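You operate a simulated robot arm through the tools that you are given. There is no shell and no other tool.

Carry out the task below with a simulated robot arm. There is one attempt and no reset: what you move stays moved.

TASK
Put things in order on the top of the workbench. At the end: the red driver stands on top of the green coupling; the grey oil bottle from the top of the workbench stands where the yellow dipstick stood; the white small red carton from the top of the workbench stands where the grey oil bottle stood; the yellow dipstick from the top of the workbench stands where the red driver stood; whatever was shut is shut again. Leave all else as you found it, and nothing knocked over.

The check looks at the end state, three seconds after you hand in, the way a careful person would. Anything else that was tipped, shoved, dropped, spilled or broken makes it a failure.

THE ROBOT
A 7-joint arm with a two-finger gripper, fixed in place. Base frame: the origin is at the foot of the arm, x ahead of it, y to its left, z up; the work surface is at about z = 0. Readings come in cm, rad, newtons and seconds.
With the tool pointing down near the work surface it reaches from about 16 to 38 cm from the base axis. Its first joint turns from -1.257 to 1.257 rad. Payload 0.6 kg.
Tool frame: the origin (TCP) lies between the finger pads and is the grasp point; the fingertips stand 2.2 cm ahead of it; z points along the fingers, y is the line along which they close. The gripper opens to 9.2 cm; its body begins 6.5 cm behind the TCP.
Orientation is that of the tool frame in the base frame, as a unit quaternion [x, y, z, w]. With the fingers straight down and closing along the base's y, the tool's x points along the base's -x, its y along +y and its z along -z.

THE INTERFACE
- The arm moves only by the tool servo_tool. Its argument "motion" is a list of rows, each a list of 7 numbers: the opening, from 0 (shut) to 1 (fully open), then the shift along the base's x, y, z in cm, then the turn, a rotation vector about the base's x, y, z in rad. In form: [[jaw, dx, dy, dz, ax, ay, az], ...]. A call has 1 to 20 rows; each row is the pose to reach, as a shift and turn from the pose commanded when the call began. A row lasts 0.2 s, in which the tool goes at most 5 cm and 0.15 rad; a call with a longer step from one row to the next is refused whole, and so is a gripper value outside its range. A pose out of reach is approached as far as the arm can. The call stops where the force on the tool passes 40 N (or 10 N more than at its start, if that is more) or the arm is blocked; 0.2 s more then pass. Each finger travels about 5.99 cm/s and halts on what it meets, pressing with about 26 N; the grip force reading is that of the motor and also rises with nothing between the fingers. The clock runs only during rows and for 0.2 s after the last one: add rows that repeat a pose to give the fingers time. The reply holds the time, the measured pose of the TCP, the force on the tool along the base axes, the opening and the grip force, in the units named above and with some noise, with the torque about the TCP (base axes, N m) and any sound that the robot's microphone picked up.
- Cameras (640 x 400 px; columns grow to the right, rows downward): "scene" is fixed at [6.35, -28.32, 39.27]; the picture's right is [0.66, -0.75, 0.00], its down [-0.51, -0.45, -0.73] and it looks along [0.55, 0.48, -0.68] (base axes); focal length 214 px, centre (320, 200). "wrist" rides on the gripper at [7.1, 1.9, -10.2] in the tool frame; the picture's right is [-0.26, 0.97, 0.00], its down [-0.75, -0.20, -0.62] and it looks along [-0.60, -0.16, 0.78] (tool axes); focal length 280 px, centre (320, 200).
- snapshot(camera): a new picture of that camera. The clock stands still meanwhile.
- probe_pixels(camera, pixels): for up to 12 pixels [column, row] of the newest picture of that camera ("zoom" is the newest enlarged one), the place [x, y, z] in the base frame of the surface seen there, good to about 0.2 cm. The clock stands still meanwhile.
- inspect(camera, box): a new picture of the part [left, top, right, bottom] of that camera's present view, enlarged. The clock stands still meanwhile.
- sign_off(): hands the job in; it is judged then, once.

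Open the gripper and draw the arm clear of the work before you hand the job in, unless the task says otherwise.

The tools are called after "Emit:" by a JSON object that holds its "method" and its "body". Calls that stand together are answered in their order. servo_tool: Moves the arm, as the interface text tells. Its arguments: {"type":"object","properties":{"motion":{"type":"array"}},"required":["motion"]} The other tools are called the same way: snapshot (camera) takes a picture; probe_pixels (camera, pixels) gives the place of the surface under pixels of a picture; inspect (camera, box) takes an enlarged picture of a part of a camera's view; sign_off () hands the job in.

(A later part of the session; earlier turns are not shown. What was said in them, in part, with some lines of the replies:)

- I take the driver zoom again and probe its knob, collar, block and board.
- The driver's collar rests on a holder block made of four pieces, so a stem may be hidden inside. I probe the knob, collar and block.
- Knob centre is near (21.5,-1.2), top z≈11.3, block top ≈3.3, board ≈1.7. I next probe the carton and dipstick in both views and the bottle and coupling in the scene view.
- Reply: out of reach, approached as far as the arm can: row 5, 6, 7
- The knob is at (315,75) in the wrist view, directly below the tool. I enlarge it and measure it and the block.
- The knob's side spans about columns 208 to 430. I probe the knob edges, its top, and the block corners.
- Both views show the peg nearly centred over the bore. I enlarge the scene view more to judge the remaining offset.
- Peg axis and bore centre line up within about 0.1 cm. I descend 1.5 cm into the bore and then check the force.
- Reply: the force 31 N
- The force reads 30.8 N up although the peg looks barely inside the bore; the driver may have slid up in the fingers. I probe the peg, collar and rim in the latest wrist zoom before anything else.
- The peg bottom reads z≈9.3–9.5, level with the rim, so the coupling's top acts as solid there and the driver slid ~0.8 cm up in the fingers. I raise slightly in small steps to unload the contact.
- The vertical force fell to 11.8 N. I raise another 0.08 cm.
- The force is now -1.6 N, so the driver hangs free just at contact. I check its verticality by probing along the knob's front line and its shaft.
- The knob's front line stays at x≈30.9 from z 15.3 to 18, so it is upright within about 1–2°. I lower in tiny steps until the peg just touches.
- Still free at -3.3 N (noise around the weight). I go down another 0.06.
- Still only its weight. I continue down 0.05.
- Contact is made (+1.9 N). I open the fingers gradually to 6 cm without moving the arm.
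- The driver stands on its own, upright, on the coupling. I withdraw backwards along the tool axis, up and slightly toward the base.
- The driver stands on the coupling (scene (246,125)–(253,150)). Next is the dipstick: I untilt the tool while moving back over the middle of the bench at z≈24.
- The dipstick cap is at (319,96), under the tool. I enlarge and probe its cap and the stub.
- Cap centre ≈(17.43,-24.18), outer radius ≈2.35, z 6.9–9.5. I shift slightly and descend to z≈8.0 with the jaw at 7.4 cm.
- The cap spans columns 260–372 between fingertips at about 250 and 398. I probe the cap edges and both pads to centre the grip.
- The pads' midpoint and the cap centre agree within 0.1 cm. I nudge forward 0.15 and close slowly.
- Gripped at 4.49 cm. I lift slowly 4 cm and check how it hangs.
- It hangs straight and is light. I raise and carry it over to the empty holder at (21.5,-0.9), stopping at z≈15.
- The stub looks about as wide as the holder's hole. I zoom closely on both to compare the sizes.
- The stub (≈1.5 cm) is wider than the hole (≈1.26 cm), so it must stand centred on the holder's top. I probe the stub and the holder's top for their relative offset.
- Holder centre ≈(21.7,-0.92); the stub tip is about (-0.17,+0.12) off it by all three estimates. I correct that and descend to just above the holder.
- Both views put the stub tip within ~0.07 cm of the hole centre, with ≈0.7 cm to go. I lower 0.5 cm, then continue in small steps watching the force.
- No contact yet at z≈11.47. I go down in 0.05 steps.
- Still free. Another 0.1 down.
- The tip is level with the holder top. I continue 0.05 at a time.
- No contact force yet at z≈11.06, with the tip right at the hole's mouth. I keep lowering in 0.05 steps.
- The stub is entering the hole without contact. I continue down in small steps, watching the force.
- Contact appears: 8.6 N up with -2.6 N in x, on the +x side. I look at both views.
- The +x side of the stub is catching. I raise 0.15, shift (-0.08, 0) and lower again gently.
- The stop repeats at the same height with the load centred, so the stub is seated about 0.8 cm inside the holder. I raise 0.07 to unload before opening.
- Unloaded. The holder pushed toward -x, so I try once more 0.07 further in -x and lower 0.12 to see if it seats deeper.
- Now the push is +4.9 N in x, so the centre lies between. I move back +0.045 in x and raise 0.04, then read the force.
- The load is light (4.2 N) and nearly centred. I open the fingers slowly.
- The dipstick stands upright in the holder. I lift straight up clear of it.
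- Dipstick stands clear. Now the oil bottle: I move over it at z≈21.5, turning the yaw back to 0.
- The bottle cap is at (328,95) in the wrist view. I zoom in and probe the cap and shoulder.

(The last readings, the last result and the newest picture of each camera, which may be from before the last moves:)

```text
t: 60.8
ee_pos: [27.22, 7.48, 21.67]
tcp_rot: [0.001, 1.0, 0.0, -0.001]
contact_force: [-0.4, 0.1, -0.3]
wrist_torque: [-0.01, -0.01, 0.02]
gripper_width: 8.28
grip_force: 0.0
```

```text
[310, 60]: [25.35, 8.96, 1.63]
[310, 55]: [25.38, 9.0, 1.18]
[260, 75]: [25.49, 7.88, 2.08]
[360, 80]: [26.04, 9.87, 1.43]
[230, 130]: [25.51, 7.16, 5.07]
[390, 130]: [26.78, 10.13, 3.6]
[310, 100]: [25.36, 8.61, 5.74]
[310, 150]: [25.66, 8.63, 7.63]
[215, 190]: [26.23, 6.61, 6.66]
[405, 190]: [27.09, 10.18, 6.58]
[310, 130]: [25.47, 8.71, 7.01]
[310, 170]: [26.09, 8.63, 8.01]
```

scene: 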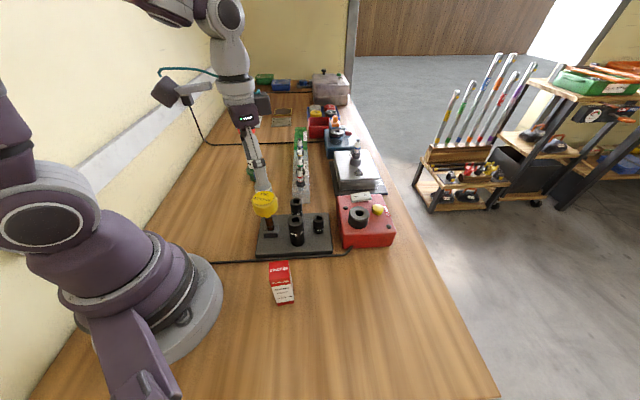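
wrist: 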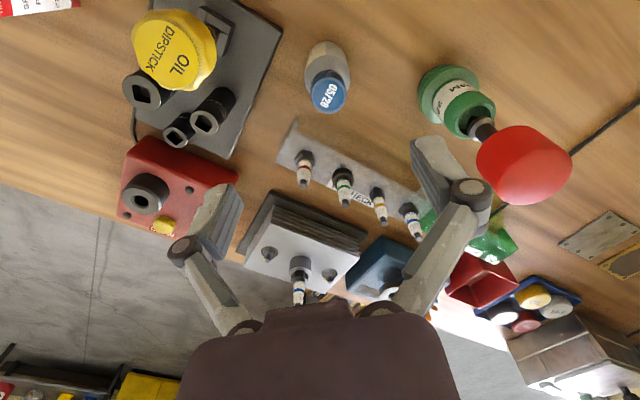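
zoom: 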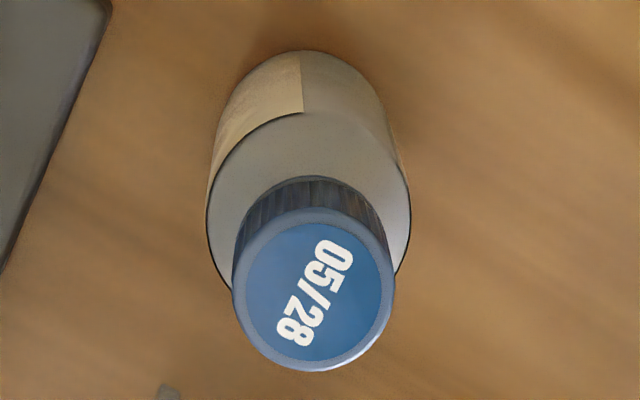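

Probes give cap centre ≈(27.3,8.27), cap radius 1.33, body radius ≈1.95 up to z≈6.6. I shift over it and lower to z≈14 (tips above the cap) to check alignment nearer, and check where the plug rack begins.

Emit:
{"method": "probe_pixels", "body": {"camera": "wrist", "pixels": [[292, 122], [280, 155], [300, 135], [330, 130], [280, 30], [282, 40]]}}

Emit:
{"method": "servo_tool", "body": {"motion": [[0.8, -0.05, 0.4, -1, 0, 0, 0], [0.75, -0.05, 0.78, -2.5, 0, 0, 0], [0.75, -0.05, 0.78, -4.5, 0, 0, 0], [0.75, -0.05, 0.78, -6.2, 0, 0, 0], [0.75, -0.05, 0.78, -7.4, 0, 0, 0], [0.75, -0.05, 0.78, -7.4, 0, 0, 0]]}}

Emit:
{"method": "snapshot", "body": {"camera": "wrist"}}

Emit:
{"method": "inspect", "body": {"camera": "scene", "box": [225, 110, 325, 210]}}

```text
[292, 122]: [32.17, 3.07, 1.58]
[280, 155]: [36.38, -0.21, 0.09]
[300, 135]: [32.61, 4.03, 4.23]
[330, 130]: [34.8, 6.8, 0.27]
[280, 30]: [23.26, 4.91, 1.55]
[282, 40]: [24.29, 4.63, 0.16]
```

```text
t: 62.2
ee_pos: [27.23, 8.17, 14.25]
tcp_rot: [0.0, 1.0, -0.001, -0.001]
contact_force: [-0.2, 0.0, 0.4]
wrist_torque: [-0.04, 0.0, 0.01]
gripper_width: 6.9
grip_force: 0.0
```

```text
taken
```

wrist: 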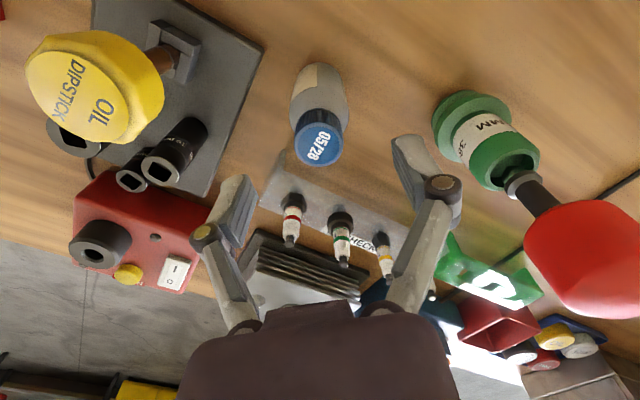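

```text
4.00 times, centred on (275, 160) of scene
```

zoom: 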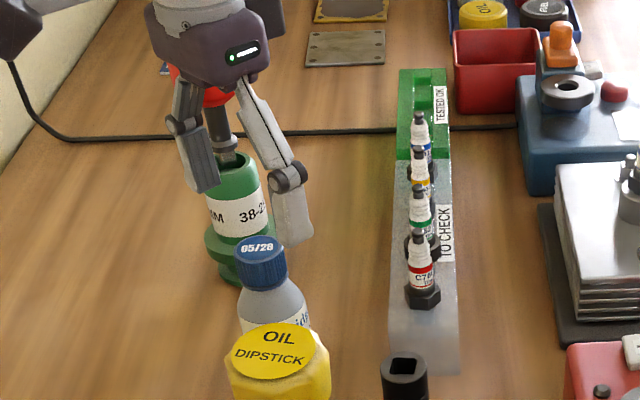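

The cap appears at about (319,139). I zoom and probe it again from here.

Emit:
{"method": "inspect", "body": {"camera": "wrist", "box": [270, 55, 370, 175]}}

```text
3.33 times, centred on (320, 115) of wrist
```

zoom: 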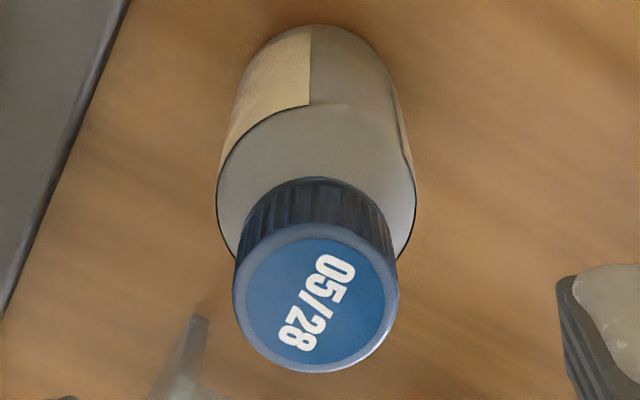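

Emit:
{"method": "probe_pixels", "body": {"camera": "zoom", "pixels": [[240, 297], [392, 297], [316, 228], [316, 366], [265, 245], [367, 350], [265, 350], [367, 245], [316, 297], [225, 185], [408, 185], [315, 110]]}}

```text
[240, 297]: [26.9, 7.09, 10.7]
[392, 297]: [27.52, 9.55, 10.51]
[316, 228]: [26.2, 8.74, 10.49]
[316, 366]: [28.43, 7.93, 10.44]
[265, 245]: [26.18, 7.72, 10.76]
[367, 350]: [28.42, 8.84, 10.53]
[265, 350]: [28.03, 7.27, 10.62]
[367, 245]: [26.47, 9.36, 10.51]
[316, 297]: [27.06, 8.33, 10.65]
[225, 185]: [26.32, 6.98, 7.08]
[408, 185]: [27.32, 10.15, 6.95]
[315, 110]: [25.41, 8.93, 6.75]
```

Probes agree: bottle axis ≈(27.25,8.31), against TCP (27.23,8.17). I shift +0.06 in y and descend to z≈5.3 with the jaw at 6.9 cm.

Emit:
{"method": "servo_tool", "body": {"motion": [[0.75, 0, 0.06, -1, 0, 0, 0], [0.75, 0, 0.06, -2.5, 0, 0, 0], [0.75, 0, 0.06, -4, 0, 0, 0], [0.75, 0, 0.06, -5.5, 0, 0, 0], [0.75, 0, 0.06, -7, 0, 0, 0], [0.75, 0, 0.06, -8.2, 0, 0, 0], [0.75, 0, 0.06, -8.95, 0, 0, 0], [0.75, 0, 0.06, -8.95, 0, 0, 0]]}}

Emit:
{"method": "snapshot", "body": {"camera": "wrist"}}

Emit:
{"method": "inspect", "body": {"camera": "scene", "box": [225, 110, 325, 210]}}

```text
t: 64.0
ee_pos: [27.29, 8.36, 5.26]
tcp_rot: [0.0, 1.0, 0.0, 0.001]
contact_force: [-0.3, 0.3, 0.4]
wrist_torque: [0.0, 0.01, 0.03]
gripper_width: 6.89
grip_force: 0.1
```

```text
taken
```

wrist: 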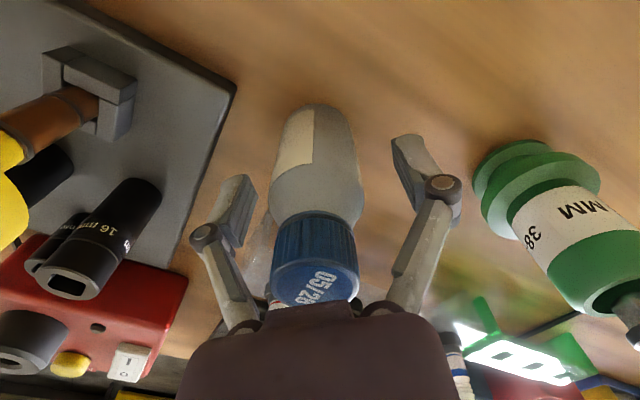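

```text
4.00 times, centred on (275, 160) of scene
```

zoom: 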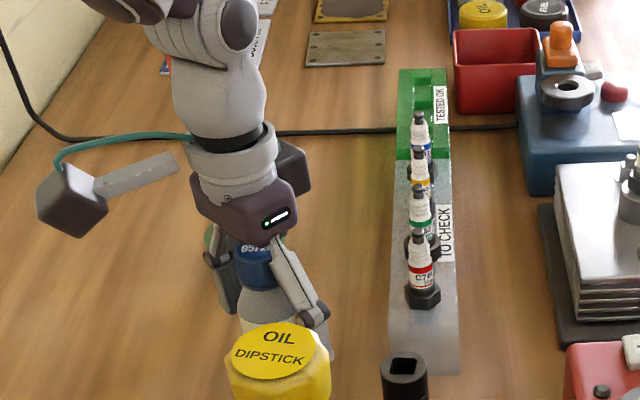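

Fingers flank the bottle body evenly. I close slowly to grip it.

Emit:
{"method": "servo_tool", "body": {"motion": [[0.68, 0, 0, 0, 0, 0, 0], [0.6, 0, 0, 0, 0, 0, 0], [0.54, 0, 0, 0, 0, 0, 0], [0.5, 0, 0, 0, 0, 0, 0], [0.47, 0, 0, 0, 0, 0, 0], [0.45, 0, 0, 0, 0, 0, 0], [0.43, 0, 0, 0, 0, 0, 0], [0.41, 0, 0, 0, 0, 0, 0], [0.38, 0, 0, 0, 0, 0, 0], [0.34, 0, 0, 0, 0, 0, 0], [0.32, 0, 0, 0, 0, 0, 0], [0.32, 0, 0, 0, 0, 0, 0]]}}

Emit:
{"method": "snapshot", "body": {"camera": "wrist"}}

```text
t: 66.6
ee_pos: [27.21, 8.32, 5.34]
tcp_rot: [0.0, 1.0, 0.0, 0.0]
contact_force: [-1.7, -1.0, 7.4]
wrist_torque: [-0.01, 0.09, 0.01]
gripper_width: 3.88
grip_force: 26.4
```

```text
taken
```

wrist: 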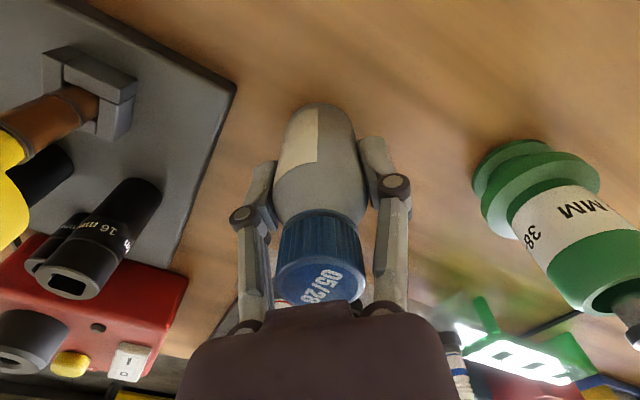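

Gripped at 3.88 cm. I lift straight up 5 cm and check.

Emit:
{"method": "servo_tool", "body": {"motion": [[0.32, 0, 0, 0.3, 0, 0, 0], [0.32, 0, 0, 0.8, 0, 0, 0], [0.32, 0, 0, 1.5, 0, 0, 0], [0.32, 0, 0, 2.5, 0, 0, 0], [0.32, 0, 0, 3.8, 0, 0, 0], [0.32, 0, 0, 5, 0, 0, 0], [0.32, 0, 0, 5, 0, 0, 0]]}}

Emit:
{"method": "snapshot", "body": {"camera": "wrist"}}

Emit:
{"method": "snapshot", "body": {"camera": "scene"}}

```text
t: 68.2
ee_pos: [27.17, 8.27, 10.27]
tcp_rot: [0.0, 1.0, 0.0, 0.0]
contact_force: [-0.3, 0.0, -1.0]
wrist_torque: [0.03, 0.0, 0.02]
gripper_width: 3.86
grip_force: 26.3
```

```text
taken
```

wrist: 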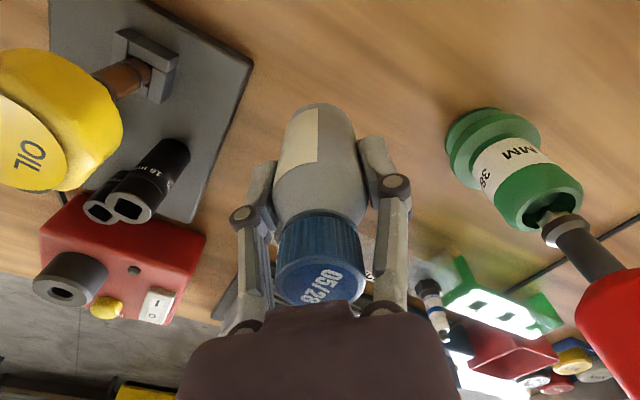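

```text
taken
```

scene: 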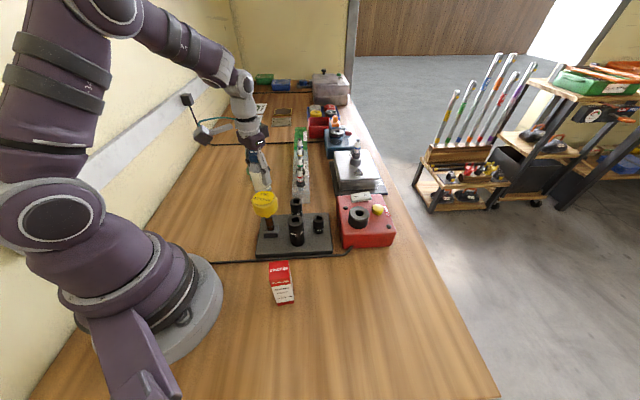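

It hangs straight. I raise to z≈21, so the bottle's base clears the dipstick cap (≈12), and start carrying toward the right side.

Emit:
{"method": "servo_tool", "body": {"motion": [[0.32, 0, 0, 1.5, 0, 0, 0], [0.32, 0, 0, 4, 0, 0, 0], [0.32, 0, 0, 6.5, 0, 0, 0], [0.32, 0, 0, 9, 0, 0, 0], [0.32, -0.3, -1, 10.7, 0, 0, 0], [0.32, -1, -3.3, 10.7, 0, 0, -0.04], [0.32, -1.7, -5.6, 10.7, 0, 0, -0.08], [0.32, -2.4, -7.9, 10.7, 0, 0, -0.12], [0.32, -3.1, -10.2, 10.7, 0, 0, -0.16], [0.32, -3.8, -12.5, 10.7, 0, 0, -0.2], [0.32, -4.5, -14.8, 10.7, 0, 0, -0.24], [0.32, -5.2, -17.1, 10.7, 0, 0, -0.28], [0.32, -5.9, -19.4, 10.7, 0, 0, -0.32], [0.32, -6.6, -21.7, 10.5, 0, 0, -0.36], [0.32, -7.3, -24, 10, 0, 0, -0.4], [0.32, -8, -26.3, 9, 0, 0, -0.44], [0.32, -8.7, -28.6, 8, 0, 0, -0.48], [0.32, -9.3, -30.8, 7, 0, 0, -0.5], [0.32, -9.8, -32.45, 5.5, 0, 0, -0.5], [0.32, -9.8, -32.45, 5.5, 0, 0, -0.5]]}}

Emit:
{"method": "snapshot", "body": {"camera": "wrist"}}

Emit:
{"method": "snapshot", "body": {"camera": "scene"}}

```text
t: 72.4
ee_pos: [17.46, -24.2, 15.81]
tcp_rot: [0.249, 0.969, 0.0, 0.0]
contact_force: [-0.5, 0.2, -1.5]
wrist_torque: [0.02, 0.0, 0.0]
gripper_width: 3.89
grip_force: 26.1
```

```text
taken
```

wrist: 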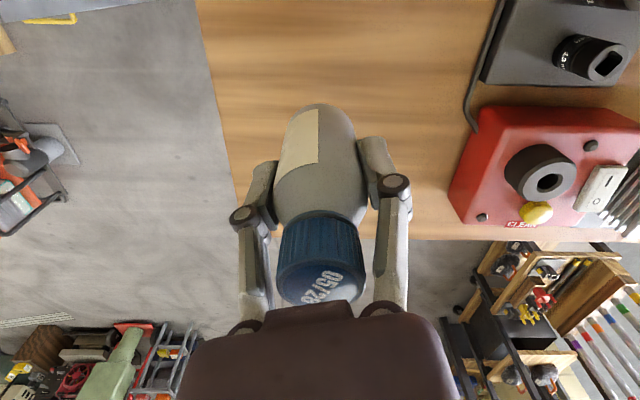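

```text
taken
```

scene: 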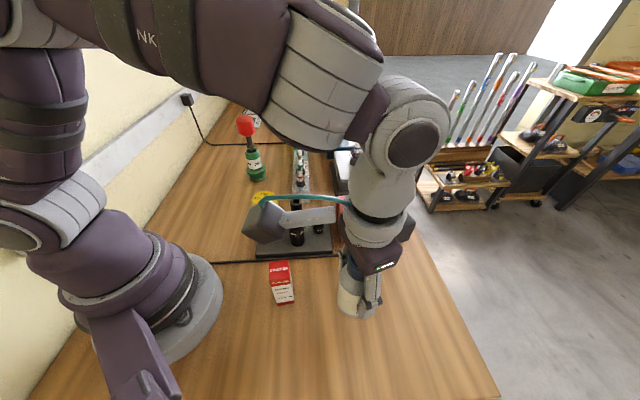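

The bottle is over the dipstick's old spot (TCP 17.46,-24.2). I descend to 0.2 cm above the expected set-down height.

Emit:
{"method": "servo_tool", "body": {"motion": [[0.32, -0.03, 0.04, -1, 0, 0, 0], [0.32, -0.03, 0.04, -2.5, 0, 0, 0], [0.32, -0.03, 0.04, -4.5, 0, 0, 0], [0.32, -0.03, 0.04, -6.5, 0, 0, 0], [0.32, -0.03, 0.04, -8, 0, 0, 0], [0.32, -0.03, 0.04, -9.2, 0, 0, 0], [0.32, -0.03, 0.04, -10, 0, 0, 0], [0.32, -0.03, 0.04, -10.3, 0, 0, 0], [0.32, -0.03, 0.04, -10.3, 0, 0, 0]]}}

```text
t: 74.4
ee_pos: [17.5, -24.13, 5.42]
tcp_rot: [0.248, 0.969, 0.0, -0.001]
contact_force: [-0.2, 0.1, -1.2]
wrist_torque: [-0.01, 0.02, -0.01]
gripper_width: 3.87
grip_force: 26.6
```

No contact yet. I lower in 0.05 steps.

Emit:
{"method": "servo_tool", "body": {"motion": [[0.32, 0, 0, -0.05, 0, 0, 0], [0.32, 0, 0, -0.1, 0, 0, 0], [0.32, 0, 0, -0.15, 0, 0, 0], [0.32, 0, 0, -0.15, 0, 0, 0]]}}

```text
t: 75.4
ee_pos: [17.34, -24.07, 5.32]
tcp_rot: [0.248, 0.969, 0.0, 0.0]
contact_force: [0.1, -0.5, -0.9]
wrist_torque: [-0.02, 0.0, 0.0]
gripper_width: 3.87
grip_force: 25.9
```

Emit:
{"method": "servo_tool", "body": {"motion": [[0.32, 0, 0, -0.03, 0, 0, 0], [0.32, 0, 0, -0.06, 0, 0, 0], [0.32, 0, 0, -0.06, 0, 0, 0]]}}

```text
t: 76.2
ee_pos: [17.54, -24.12, 5.29]
tcp_rot: [0.248, 0.969, 0.0, 0.0]
contact_force: [0.0, -0.4, -0.1]
wrist_torque: [-0.01, 0.03, 0.02]
gripper_width: 3.86
grip_force: 25.7
```

Emit:
{"method": "servo_tool", "body": {"motion": [[0.32, 0, 0, -0.03, 0, 0, 0], [0.32, 0, 0, -0.05, 0, 0, 0], [0.32, 0, 0, -0.05, 0, 0, 0]]}}

```text
t: 77.0
ee_pos: [17.51, -24.13, 5.3]
tcp_rot: [0.248, 0.969, 0.0, 0.0]
contact_force: [-2.2, 4.3, 19.0]
wrist_torque: [0.2, 0.12, 0.0]
gripper_width: 3.87
grip_force: 26.1
```

Firm contact at 19 N. I raise 0.05 to unload, then open slowly.

Emit:
{"method": "servo_tool", "body": {"motion": [[0.32, 0, 0, 0.03, 0, 0, 0], [0.32, 0, 0, 0.05, 0, 0, 0], [0.32, 0, 0, 0.05, 0, 0, 0]]}}

Emit:
{"method": "servo_tool", "body": {"motion": [[0.38, 0, 0, 0, 0, 0, 0], [0.41, 0, 0, 0, 0, 0, 0], [0.43, 0, 0, 0, 0, 0, 0], [0.45, 0, 0, 0, 0, 0, 0], [0.48, 0, 0, 0, 0, 0, 0], [0.53, 0, 0, 0, 0, 0, 0], [0.6, 0, 0, 0, 0, 0, 0], [0.68, 0, 0, 0, 0, 0, 0], [0.75, 0, 0, 0, 0, 0, 0], [0.75, 0, 0, 0, 0, 0, 0]]}}

Emit:
{"method": "snapshot", "body": {"camera": "wrist"}}

```text
t: 77.8
ee_pos: [17.35, -24.11, 5.29]
tcp_rot: [0.247, 0.969, 0.0, 0.0]
contact_force: [0.6, -0.4, 2.8]
wrist_torque: [-0.05, -0.02, 0.0]
gripper_width: 3.85
grip_force: 26.2
```

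```text
t: 80.0
ee_pos: [17.42, -24.12, 5.34]
tcp_rot: [0.248, 0.969, 0.0, 0.001]
contact_force: [-0.2, -0.7, -0.9]
wrist_torque: [0.0, 0.04, 0.01]
gripper_width: 6.9
grip_force: 0.1
```

```text
taken
```

wrist: 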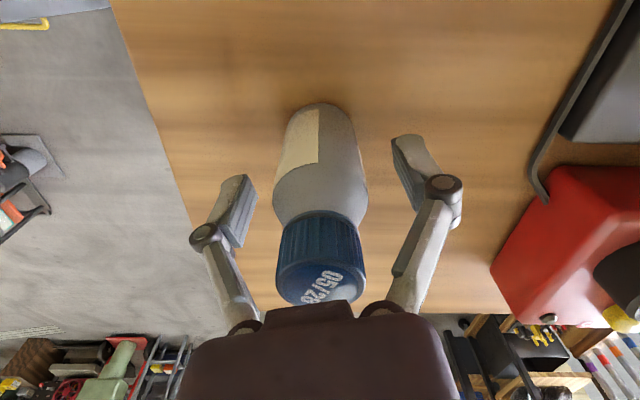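

The bottle stands released. I lift straight up to z≈19.

Emit:
{"method": "servo_tool", "body": {"motion": [[0.75, 0, 0, 0.5, 0, 0, 0], [0.75, 0, 0, 1.5, 0, 0, 0], [0.75, 0, 0, 3, 0, 0, 0], [0.75, 0, 0, 5, 0, 0, 0], [0.75, 0, 0, 7.5, 0, 0, 0], [0.75, 0, 0, 10, 0, 0, 0], [0.75, 0, 0, 12.5, 0, 0, 0], [0.75, 0, 0, 14.5, 0, 0, 0], [0.75, 0, 0, 14.5, 0, 0, 0]]}}

Emit:
{"method": "snapshot", "body": {"camera": "wrist"}}

Emit:
{"method": "snapshot", "body": {"camera": "scene"}}

```text
t: 82.0
ee_pos: [17.31, -24.08, 19.84]
tcp_rot: [0.248, 0.969, 0.001, 0.0]
contact_force: [0.0, 0.2, 0.2]
wrist_torque: [0.0, -0.02, -0.02]
gripper_width: 6.88
grip_force: 0.0
```

```text
taken
```

wrist: 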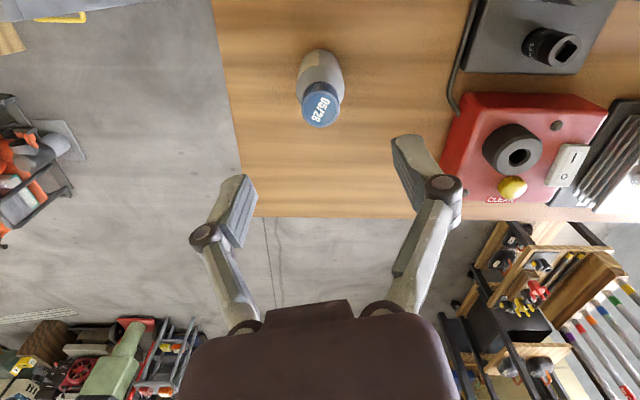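

```text
taken
```

scene: 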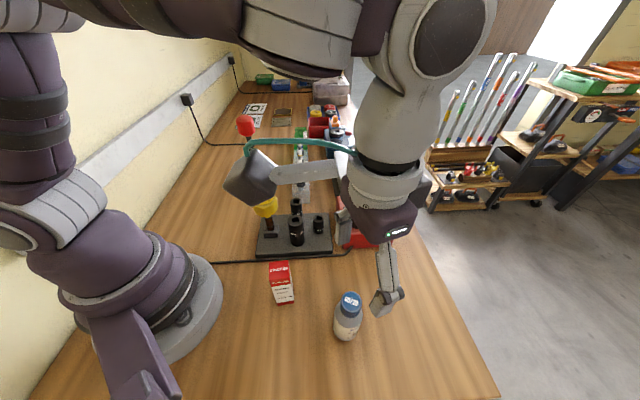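

The bottle stands at (347,315) in the scene. Now I move over the carton near (14.6,-13.1) for a close look, staying at z≈20.

Emit:
{"method": "servo_tool", "body": {"motion": [[0.75, -0.4, 2, 0, 0, 0, 0], [0.75, -0.9, 4.2, 0, 0, 0, 0], [0.75, -1.4, 6.4, 0, 0, 0, -0.03], [0.75, -1.9, 8.6, 0, 0, 0, -0.06], [0.75, -2.4, 10.4, 0, 0, 0, -0.1], [0.75, -2.5, 11, 0, 0, 0, -0.1], [0.75, -2.5, 11, 0, 0, 0, -0.1]]}}

Emit:
{"method": "snapshot", "body": {"camera": "wrist"}}

```text
t: 83.6
ee_pos: [14.85, -13.1, 19.84]
tcp_rot: [0.295, 0.955, 0.0, 0.0]
contact_force: [0.0, -0.5, 0.1]
wrist_torque: [-0.01, -0.04, 0.03]
gripper_width: 6.91
grip_force: 0.1
```

```text
taken
```

wrist: 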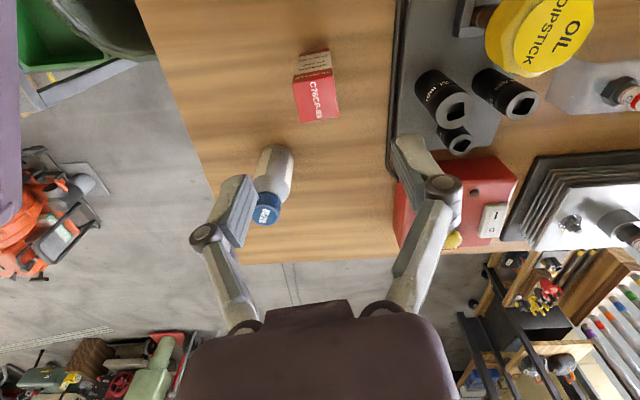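

The carton is at (317,85). I enlarge and probe its top corners.

Emit:
{"method": "inspect", "body": {"camera": "wrist", "box": [277, 40, 357, 130]}}

```text
4.44 times, centred on (317, 85) of wrist
```

zoom: 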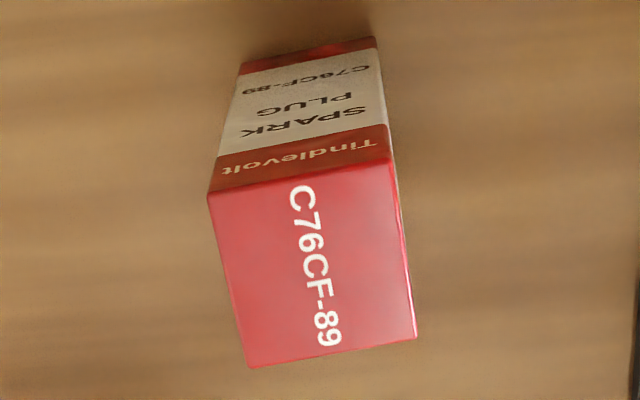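

Emit:
{"method": "probe_pixels", "body": {"camera": "zoom", "pixels": [[213, 198], [385, 168], [410, 333], [250, 360], [300, 182], [330, 345], [232, 280], [398, 250], [310, 270], [290, 100], [310, 60], [350, 50]]}}

Emit:
{"method": "probe_pixels", "body": {"camera": "zoom", "pixels": [[218, 202], [380, 174], [405, 328], [252, 352], [260, 195], [340, 182], [290, 350], [370, 338], [225, 240], [240, 320], [392, 210], [403, 290]]}}

```text
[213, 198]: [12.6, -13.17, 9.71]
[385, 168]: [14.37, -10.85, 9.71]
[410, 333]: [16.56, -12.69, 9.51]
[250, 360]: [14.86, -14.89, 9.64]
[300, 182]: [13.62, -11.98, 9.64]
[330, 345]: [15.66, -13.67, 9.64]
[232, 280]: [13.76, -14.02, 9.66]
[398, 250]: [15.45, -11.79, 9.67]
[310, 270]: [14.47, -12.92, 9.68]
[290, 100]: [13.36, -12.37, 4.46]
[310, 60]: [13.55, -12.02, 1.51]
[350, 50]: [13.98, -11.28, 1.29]
```

```text
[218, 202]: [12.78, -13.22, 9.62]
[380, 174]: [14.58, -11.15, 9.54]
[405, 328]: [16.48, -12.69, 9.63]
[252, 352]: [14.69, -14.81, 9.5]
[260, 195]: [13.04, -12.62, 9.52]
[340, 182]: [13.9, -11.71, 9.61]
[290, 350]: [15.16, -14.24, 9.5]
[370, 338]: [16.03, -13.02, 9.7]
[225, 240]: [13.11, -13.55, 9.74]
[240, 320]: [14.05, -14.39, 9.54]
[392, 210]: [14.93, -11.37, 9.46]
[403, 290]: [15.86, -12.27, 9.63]
```

Carton top corners give centre (14.6,-12.9), sides ≈2.88 cm, face normal at 52.5°, so the tool yaw should be about -0.66. I align, narrow the jaw to 5.3 cm and lower part-way to z≈12.5, above the carton.

Emit:
{"method": "servo_tool", "body": {"motion": [[0.7, -0.12, 0.1, -1, 0, 0, -0.03], [0.62, -0.25, 0.2, -2.5, 0, 0, -0.06], [0.58, -0.25, 0.2, -4, 0, 0, -0.06], [0.58, -0.25, 0.2, -5.5, 0, 0, -0.06], [0.58, -0.25, 0.2, -6.8, 0, 0, -0.06], [0.58, -0.25, 0.2, -7.3, 0, 0, -0.06], [0.58, -0.25, 0.2, -7.3, 0, 0, -0.06]]}}

Emit:
{"method": "snapshot", "body": {"camera": "wrist"}}

Emit:
{"method": "snapshot", "body": {"camera": "scene"}}

```text
t: 85.2
ee_pos: [14.69, -12.92, 12.35]
tcp_rot: [0.324, 0.946, 0.0, 0.0]
contact_force: [-0.8, 0.2, 0.6]
wrist_torque: [-0.04, 0.0, 0.0]
gripper_width: 5.34
grip_force: 0.0
```

```text
taken
```

wrist: 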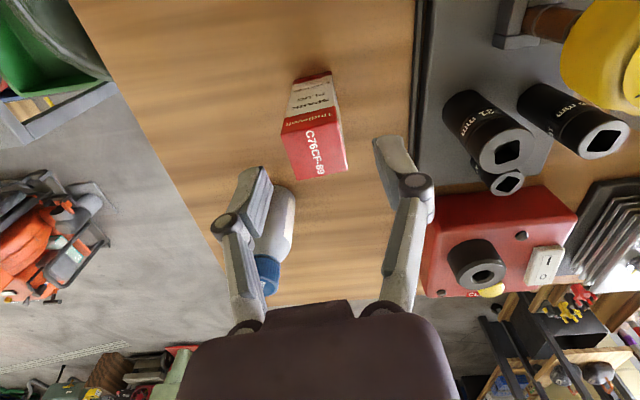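

```text
taken
```

scene: 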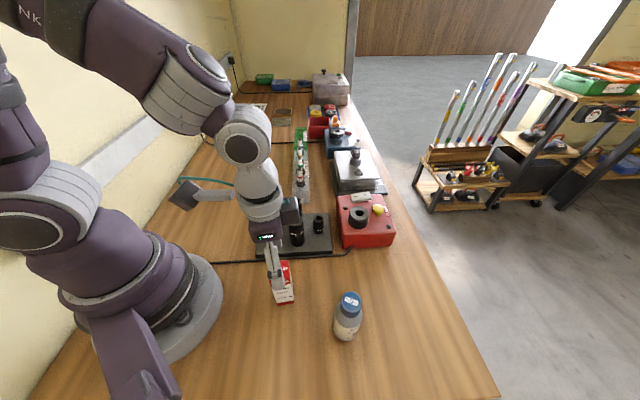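

The carton sits between the fingers and the surroundings are clear. I descend to z≈5.5.

Emit:
{"method": "servo_tool", "body": {"motion": [[0.58, 0, 0, -1, 0, 0, 0], [0.58, 0, 0, -2.3, 0, 0, 0], [0.58, 0, 0, -3.6, 0, 0, 0], [0.58, 0, 0, -4.9, 0, 0, 0], [0.58, 0, 0, -6.1, 0, 0, 0], [0.58, 0, 0, -6.85, 0, 0, 0], [0.58, 0, 0, -6.85, 0, 0, 0]]}}

Emit:
{"method": "snapshot", "body": {"camera": "wrist"}}

Emit:
{"method": "inspect", "body": {"camera": "scene", "box": [210, 200, 360, 330]}}

```text
t: 86.8
ee_pos: [14.85, -12.88, 5.64]
tcp_rot: [0.324, 0.946, 0.0, 0.0]
contact_force: [-0.5, -0.2, -1.2]
wrist_torque: [0.01, -0.02, -0.01]
gripper_width: 5.32
grip_force: 0.1
```

```text
taken
```

wrist: 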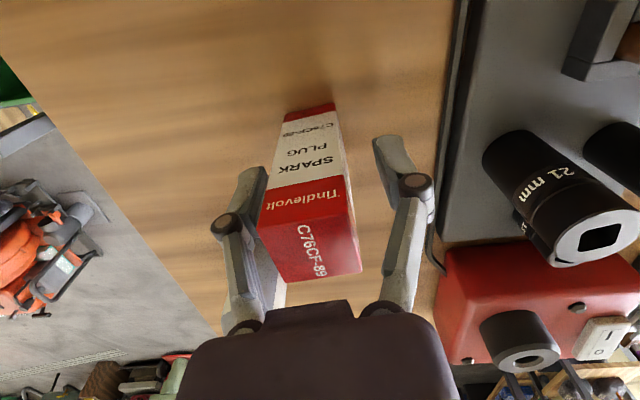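

```text
3.08 times, centred on (285, 265) of scene
```

zoom: 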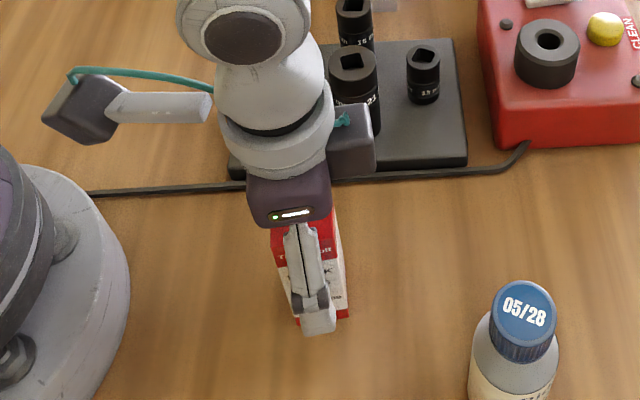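

The carton looks slightly closer to the left finger. I probe the carton's side edges and the pads to measure the gaps.

Emit:
{"method": "inspect", "body": {"camera": "wrist", "box": [200, 90, 440, 290]}}

```text
2.00 times, centred on (320, 190) of wrist
```

zoom: 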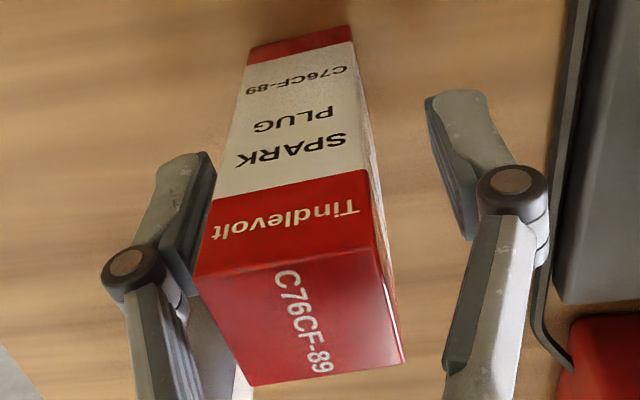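

Emit:
{"method": "probe_pixels", "body": {"camera": "zoom", "pixels": [[205, 175], [200, 220], [207, 200], [430, 115], [440, 150], [455, 190], [235, 150], [355, 150], [225, 180], [362, 165], [250, 60], [350, 50]]}}

Emit:
{"method": "probe_pixels", "body": {"camera": "zoom", "pixels": [[240, 120], [350, 110], [205, 265], [365, 240], [398, 355], [255, 378], [230, 160], [358, 160], [195, 240], [450, 170], [435, 130], [203, 165]]}}

```text
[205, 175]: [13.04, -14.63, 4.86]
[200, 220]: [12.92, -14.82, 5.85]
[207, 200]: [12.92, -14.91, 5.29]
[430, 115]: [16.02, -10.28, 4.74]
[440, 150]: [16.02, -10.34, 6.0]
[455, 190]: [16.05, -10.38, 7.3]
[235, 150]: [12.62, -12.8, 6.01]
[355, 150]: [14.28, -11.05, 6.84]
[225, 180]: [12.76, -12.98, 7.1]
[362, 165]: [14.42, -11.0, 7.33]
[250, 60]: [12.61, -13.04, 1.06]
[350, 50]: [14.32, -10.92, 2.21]
```

```text
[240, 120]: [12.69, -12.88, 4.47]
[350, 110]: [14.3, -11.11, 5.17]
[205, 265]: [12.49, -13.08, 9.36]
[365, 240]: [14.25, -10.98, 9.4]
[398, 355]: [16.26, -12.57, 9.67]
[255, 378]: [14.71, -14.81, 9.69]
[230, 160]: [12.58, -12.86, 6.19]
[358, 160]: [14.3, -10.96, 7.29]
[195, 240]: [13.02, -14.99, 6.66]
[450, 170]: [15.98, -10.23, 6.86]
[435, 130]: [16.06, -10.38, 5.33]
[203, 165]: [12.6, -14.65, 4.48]
```

The carton's centre is 0.16 cm to the left of the pads' middle and 0.2 cm nearer the base. I shift by (-0.26,0) and close slowly.

Emit:
{"method": "servo_tool", "body": {"motion": [[0.58, -0.13, 0, 0, 0, 0, 0], [0.56, -0.26, 0, 0, 0, 0, 0], [0.5, -0.26, 0, 0, 0, 0, 0], [0.45, -0.26, 0, 0, 0, 0, 0], [0.41, -0.26, 0, 0, 0, 0, 0], [0.38, -0.26, 0, 0, 0, 0, 0], [0.355, -0.26, 0, 0, 0, 0, 0], [0.335, -0.26, 0, 0, 0, 0, 0], [0.315, -0.26, 0, 0, 0, 0, 0], [0.29, -0.26, 0, 0, 0, 0, 0], [0.26, -0.26, 0, 0, 0, 0, 0], [0.23, -0.26, 0, 0, 0, 0, 0], [0.23, -0.26, 0, 0, 0, 0, 0]]}}

Emit:
{"method": "snapshot", "body": {"camera": "wrist"}}

```text
t: 89.6
ee_pos: [14.41, -12.95, 5.64]
tcp_rot: [0.324, 0.946, 0.0, 0.0]
contact_force: [-1.1, -0.7, 5.1]
wrist_torque: [-0.04, 0.02, 0.01]
gripper_width: 2.92
grip_force: 26.1
```

```text
taken
```

wrist: 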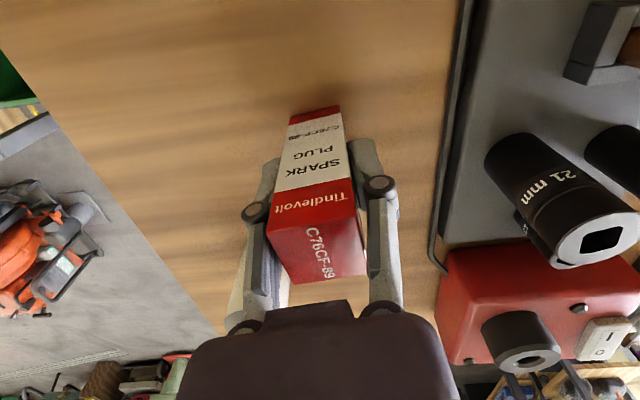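

Gripped at 2.92 cm. I lift straight up to z≈21.5, clear of the dipstick cap, in careful steps.

Emit:
{"method": "servo_tool", "body": {"motion": [[0.23, 0, 0, 0.3, 0, 0, 0], [0.23, 0, 0, 0.8, 0, 0, 0], [0.23, 0, 0, 1.6, 0, 0, 0], [0.23, 0, 0, 3, 0, 0, 0], [0.23, 0, 0, 5, 0, 0, 0], [0.23, 0, 0, 7, 0, 0, 0], [0.23, 0, 0, 9, 0, 0, 0], [0.23, 0, 0, 11, 0, 0, 0], [0.23, 0, 0, 13, 0, 0, 0], [0.23, 0, 0, 15, 0, 0, 0], [0.23, 0, 0, 16, 0, 0, 0], [0.23, 0, 0, 16, 0, 0, 0]]}}

Emit:
{"method": "snapshot", "body": {"camera": "wrist"}}

Emit:
{"method": "snapshot", "body": {"camera": "scene"}}

```text
t: 92.2
ee_pos: [14.33, -12.89, 21.67]
tcp_rot: [0.325, 0.946, 0.0, 0.0]
contact_force: [-0.3, 0.1, -0.3]
wrist_torque: [-0.02, 0.01, 0.0]
gripper_width: 2.89
grip_force: 26.3
```

```text
taken
```

wrist: 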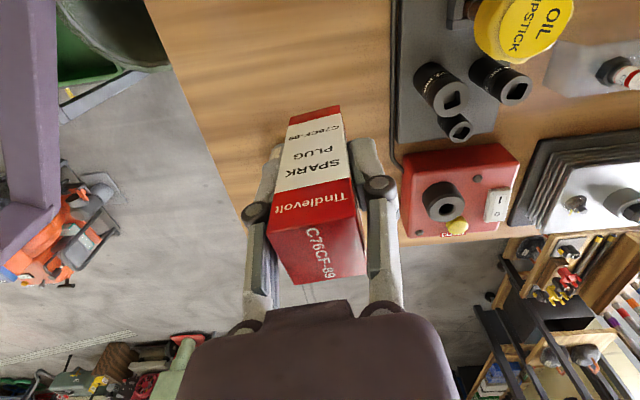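

```text
taken
```

scene: 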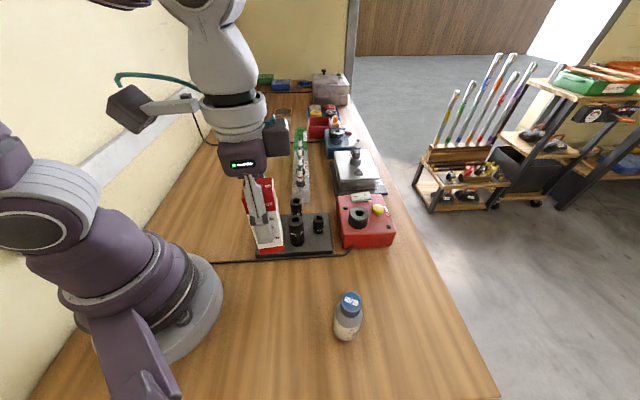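

The carton hangs straight. I carry it at z≈21.5 toward the bottle's old spot (27.25,8.3), turning +0.45 on the way, then lower to z≈13.

Emit:
{"method": "servo_tool", "body": {"motion": [[0.23, 0.7, 1.2, 0, 0, 0, 0.03], [0.23, 1.9, 3.2, 0, 0, 0, 0.07], [0.23, 3.2, 5.3, 0, 0, 0, 0.12], [0.23, 4.5, 7.4, 0, 0, 0, 0.17], [0.23, 5.8, 9.6, 0, 0, 0, 0.22], [0.23, 7.1, 11.8, 0, 0, 0, 0.27], [0.23, 8.4, 13.9, 0, 0, 0, 0.32], [0.23, 9.7, 16.1, 0, 0, 0, 0.37], [0.23, 11, 18.2, 0, 0, 0, 0.42], [0.23, 12.2, 20.2, 0, 0, 0, 0.45], [0.23, 12.81, 21.21, -1, 0, 0, 0.45], [0.23, 12.81, 21.21, -3, 0, 0, 0.45], [0.23, 12.81, 21.21, -5.5, 0, 0, 0.45], [0.23, 12.81, 21.21, -8, 0, 0, 0.45], [0.23, 12.81, 21.21, -8.5, 0, 0, 0.45], [0.23, 12.81, 21.21, -8.5, 0, 0, 0.45]]}}

Emit:
{"method": "snapshot", "body": {"camera": "wrist"}}

Emit:
{"method": "snapshot", "body": {"camera": "scene"}}

```text
t: 95.6
ee_pos: [27.19, 8.33, 13.16]
tcp_rot: [0.106, 0.994, -0.001, 0.0]
contact_force: [0.2, -0.3, -0.6]
wrist_torque: [0.0, 0.05, -0.01]
gripper_width: 2.91
grip_force: 26.5
```

```text
taken
```

wrist: 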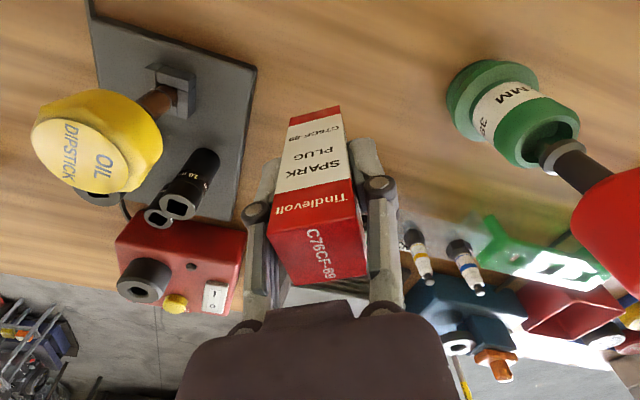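

```text
taken
```

scene: 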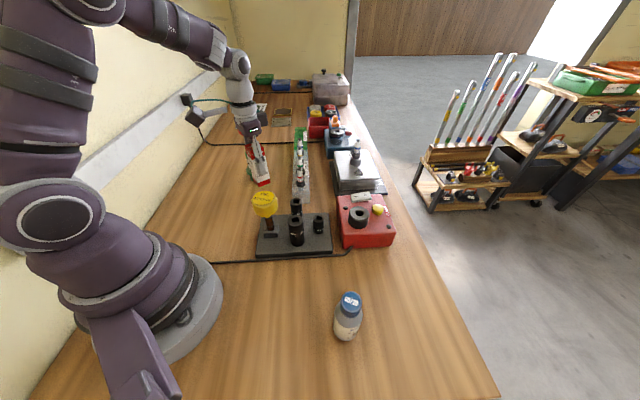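

The carton is over the spot with its bottom at ≈7.5. I descend to 0.2 cm above the expected set-down height.

Emit:
{"method": "servo_tool", "body": {"motion": [[0.23, 0.04, -0.02, -1, 0, 0, 0], [0.23, 0.04, -0.02, -2.5, 0, 0, 0], [0.23, 0.04, -0.02, -4, 0, 0, 0], [0.23, 0.04, -0.02, -5.5, 0, 0, 0], [0.23, 0.04, -0.02, -6.6, 0, 0, 0], [0.23, 0.04, -0.02, -7.2, 0, 0, 0], [0.23, 0.04, -0.02, -7.3, 0, 0, 0], [0.23, 0.04, -0.02, -7.3, 0, 0, 0]]}}

```text
t: 97.4
ee_pos: [27.32, 8.16, 5.84]
tcp_rot: [0.105, 0.994, 0.0, 0.0]
contact_force: [0.8, 0.0, -0.4]
wrist_torque: [-0.01, -0.03, 0.0]
gripper_width: 2.93
grip_force: 26.0
```

No contact yet; I lower by small steps.

Emit:
{"method": "servo_tool", "body": {"motion": [[0.23, 0, 0, -0.05, 0, 0, 0], [0.23, 0, 0, -0.1, 0, 0, 0], [0.23, 0, 0, -0.13, 0, 0, 0], [0.23, 0, 0, -0.13, 0, 0, 0]]}}

```text
t: 98.4
ee_pos: [27.19, 8.36, 5.81]
tcp_rot: [0.105, 0.994, 0.0, 0.0]
contact_force: [-0.6, 0.2, 0.1]
wrist_torque: [0.02, -0.06, -0.03]
gripper_width: 2.93
grip_force: 26.1
```

Emit:
{"method": "servo_tool", "body": {"motion": [[0.23, 0, 0, -0.04, 0, 0, 0], [0.23, 0, 0, -0.07, 0, 0, 0], [0.23, 0, 0, -0.07, 0, 0, 0]]}}

```text
t: 99.2
ee_pos: [27.17, 8.15, 5.62]
tcp_rot: [0.106, 0.994, 0.0, 0.0]
contact_force: [-0.3, -0.7, -0.3]
wrist_torque: [0.01, -0.01, -0.03]
gripper_width: 2.92
grip_force: 26.1
```

Emit:
{"method": "servo_tool", "body": {"motion": [[0.23, 0, 0, -0.03, 0, 0, 0], [0.23, 0, 0, -0.06, 0, 0, 0], [0.23, 0, 0, -0.06, 0, 0, 0]]}}

```text
t: 100.0
ee_pos: [27.26, 8.31, 5.63]
tcp_rot: [0.106, 0.994, 0.0, 0.001]
contact_force: [-4.7, -1.7, 22.0]
wrist_torque: [-0.05, 0.12, 0.0]
gripper_width: 2.91
grip_force: 26.3
```

Contact at 22 N. I raise 0.06 to unload, then open slowly.

Emit:
{"method": "servo_tool", "body": {"motion": [[0.23, 0, 0, 0.03, 0, 0, 0], [0.23, 0, 0, 0.055, 0, 0, 0], [0.23, 0, 0, 0.055, 0, 0, 0]]}}

Emit:
{"method": "servo_tool", "body": {"motion": [[0.27, 0, 0, 0, 0, 0, 0], [0.3, 0, 0, 0, 0, 0, 0], [0.32, 0, 0, 0, 0, 0, 0], [0.34, 0, 0, 0, 0, 0, 0], [0.37, 0, 0, 0, 0, 0, 0], [0.42, 0, 0, 0, 0, 0, 0], [0.48, 0, 0, 0, 0, 0, 0], [0.54, 0, 0, 0, 0, 0, 0], [0.6, 0, 0, 0, 0, 0, 0], [0.6, 0, 0, 0, 0, 0, 0]]}}

Emit:
{"method": "snapshot", "body": {"camera": "wrist"}}

```text
t: 100.8
ee_pos: [27.22, 8.22, 5.63]
tcp_rot: [0.105, 0.994, 0.0, -0.001]
contact_force: [-0.2, -0.6, -1.1]
wrist_torque: [0.01, -0.02, 0.05]
gripper_width: 2.92
grip_force: 25.7
```

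```text
t: 103.0
ee_pos: [27.31, 8.29, 5.61]
tcp_rot: [0.106, 0.994, 0.0, 0.001]
contact_force: [0.5, 0.0, 0.1]
wrist_torque: [0.02, 0.06, -0.01]
gripper_width: 5.48
grip_force: 0.0
```

```text
taken
```

wrist: 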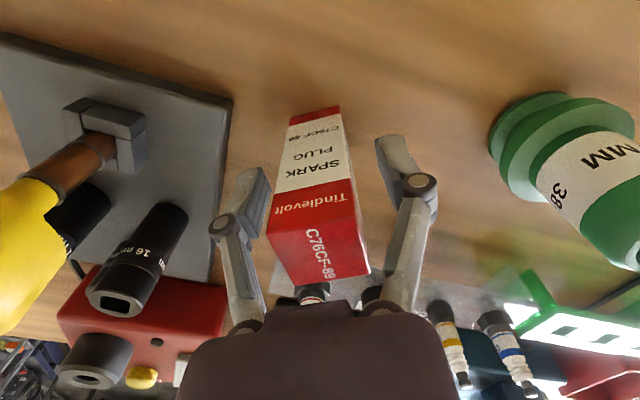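

The carton stands on its own. I lift straight up to z≈22.

Emit:
{"method": "servo_tool", "body": {"motion": [[0.6, 0, 0, 0.5, 0, 0, 0], [0.6, 0, 0, 1.5, 0, 0, 0], [0.6, 0, 0, 3, 0, 0, 0], [0.6, 0, 0, 5, 0, 0, 0], [0.6, 0, 0, 7.5, 0, 0, 0], [0.65, 0, 0, 10, 0, 0, 0], [0.7, 0, 0, 12.5, 0, 0, 0], [0.8, 0, 0, 15, 0, 0, 0], [0.9, 0, 0, 17, 0, 0, 0], [0.9, 0, 0, 17, 0, 0, 0]]}}

Emit:
{"method": "snapshot", "body": {"camera": "wrist"}}

Emit:
{"method": "snapshot", "body": {"camera": "scene"}}

```text
t: 105.2
ee_pos: [27.34, 8.32, 22.78]
tcp_rot: [0.105, 0.994, 0.0, 0.0]
contact_force: [0.0, 0.4, -0.4]
wrist_torque: [0.02, 0.01, 0.01]
gripper_width: 8.27
grip_force: 0.1
```

```text
taken
```

wrist: 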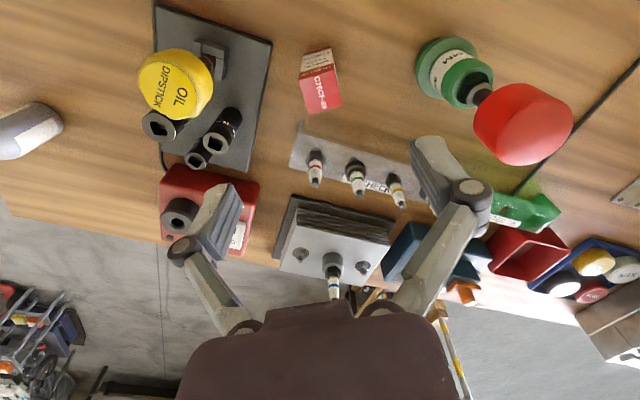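

```text
taken
```

scene: 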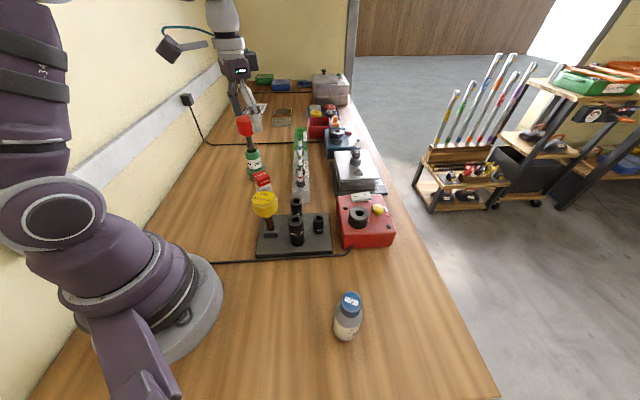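

Everything stands. I retreat to the starting pose high over the middle and verify the positions.

Emit:
{"method": "servo_tool", "body": {"motion": [[1, -0.7, -1.6, 1, 0, 0, 0.05], [1, -1.5, -3.6, 2, 0, 0, 0.1], [1, -2.3, -5.6, 3, 0, 0, 0.15], [1, -3.1, -7.6, 4, 0, 0, 0.21], [1, -3.9, -9.6, 4.2, 0, 0, 0.21], [1, -4.7, -11.4, 4.2, 0, 0, 0.21], [1, -4.7, -11.4, 4.2, 0, 0, 0.21]]}}

Emit:
{"method": "snapshot", "body": {"camera": "wrist"}}

Emit:
{"method": "snapshot", "body": {"camera": "scene"}}

Emit:
{"method": "inspect", "body": {"camera": "scene", "box": [220, 100, 380, 260]}}

```text
t: 106.8
ee_pos: [22.57, -3.1, 26.85]
tcp_rot: [0.001, 1.0, 0.0, 0.0]
contact_force: [-0.2, -0.3, -0.2]
wrist_torque: [0.02, 0.0, -0.02]
gripper_width: 9.2
grip_force: 0.0
```

```text
taken
```

wrist: 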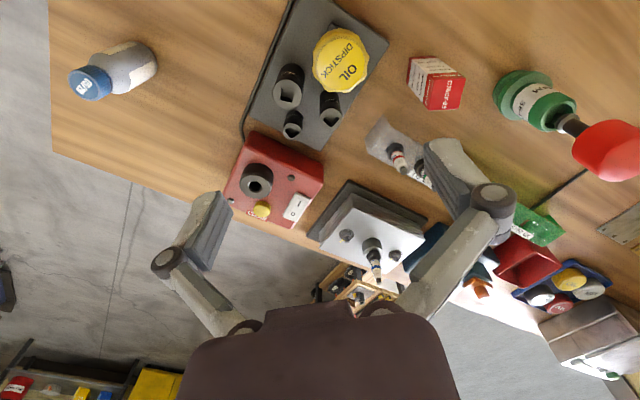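

```text
taken
```

scene: 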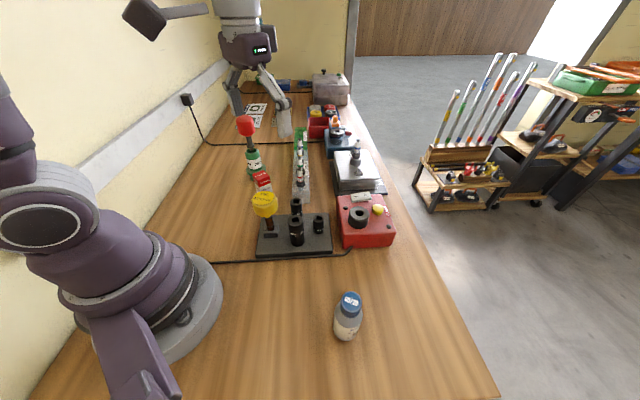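

```text
2.50 times, centred on (300, 180) of scene
```

zoom: 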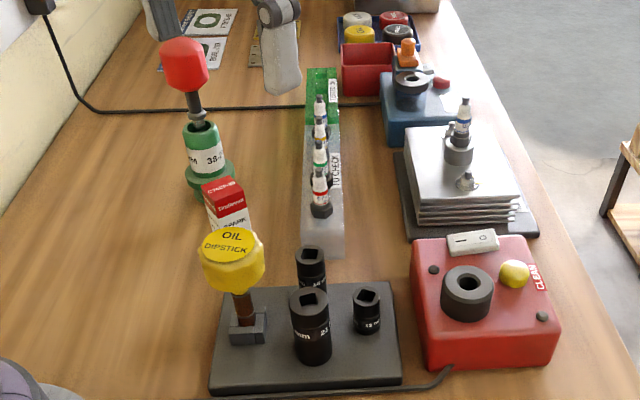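

All five objects look right. I zoom on the driver and the dipstick to confirm they are upright and still.

Emit:
{"method": "inspect", "body": {"camera": "scene", "box": [225, 105, 285, 185]}}

Emit:
{"method": "inspect", "body": {"camera": "scene", "box": [240, 180, 300, 245]}}

Emit:
{"method": "inspect", "body": {"camera": "wrist", "box": [300, 10, 640, 190]}}

Emit:
{"method": "probe_pixels", "body": {"camera": "wrist", "pixels": [[340, 60], [412, 60], [445, 72], [460, 82], [430, 107], [457, 108], [445, 92], [90, 83], [75, 83], [105, 82], [90, 70], [92, 97]]}}

```text
5.00 times, centred on (255, 145) of scene
```

zoom: 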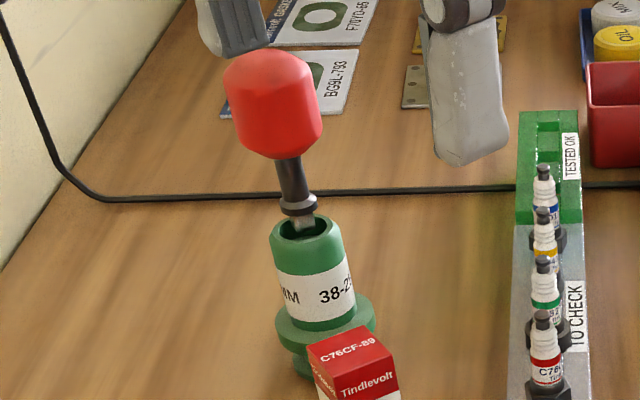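

```text
6.15 times, centred on (270, 212) of scene
```

zoom: 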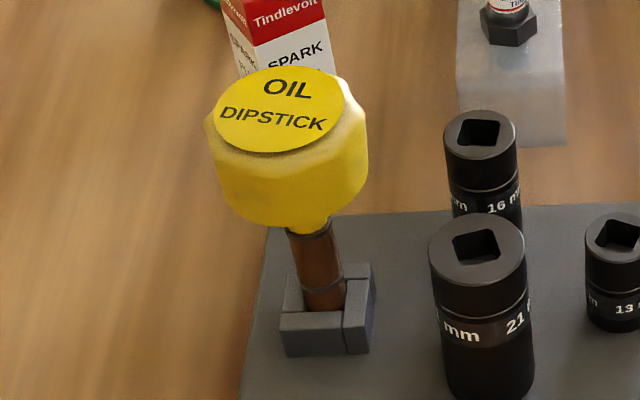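

```text
1.88 times, centred on (470, 100) of wrist
```

zoom: 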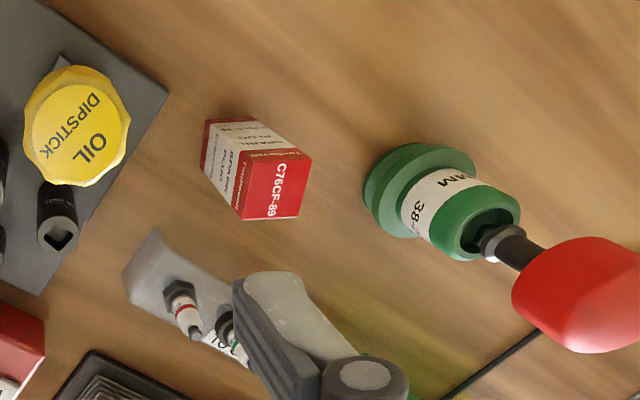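

```text
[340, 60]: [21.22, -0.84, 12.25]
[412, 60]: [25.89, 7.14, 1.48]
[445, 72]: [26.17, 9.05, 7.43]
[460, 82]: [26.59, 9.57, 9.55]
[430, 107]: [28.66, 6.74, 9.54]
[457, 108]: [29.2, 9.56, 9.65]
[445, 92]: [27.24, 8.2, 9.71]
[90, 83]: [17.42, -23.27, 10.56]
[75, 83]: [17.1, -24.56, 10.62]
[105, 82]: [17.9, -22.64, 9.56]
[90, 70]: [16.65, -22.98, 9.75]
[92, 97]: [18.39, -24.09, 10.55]
```

Driver and dipstick are upright (driver axis in line with the coupling, dipstick within about 1°). The carton's top centre is at ≈(27.24,8.2) and the bottle is at ≈(17.4,-24.1). The other items show no change from the first pictures, the gripper is open and the arm is clear, so I hand in.

Emit:
{"method": "sign_off", "body": {}}

```text
The job is handed in.
```

I moved all four items to their places and handed the job in. The check's verdict did not come back to me.

- **Red driver:** it stands upright on the green coupling. The rendered bore looked about 1 cm deep, but the peg stopped level with the rim, so the driver rests on top rather than inside. It slid about 1 cm up in the fingers when it made contact. I eased off the pressure before letting go.
- **Yellow dipstick:** it stands upright in the driver's old holder. It fits only about 0.8 cm into the holder's square hole and leans less than about 1°.
- **Grey oil bottle:** it stands where the dipstick stood, at about (17.4, -24.1).
- **Small red-and-white carton:** it stands where the bottle stood, with its top centre at about (27.2, 8.2). It is turned about 0.45 rad from its original orientation.

Nothing was opened, so nothing had to be shut again. In the last pictures everything was standing and the other items looked unmoved. I left the arm at its starting position with the gripper open.
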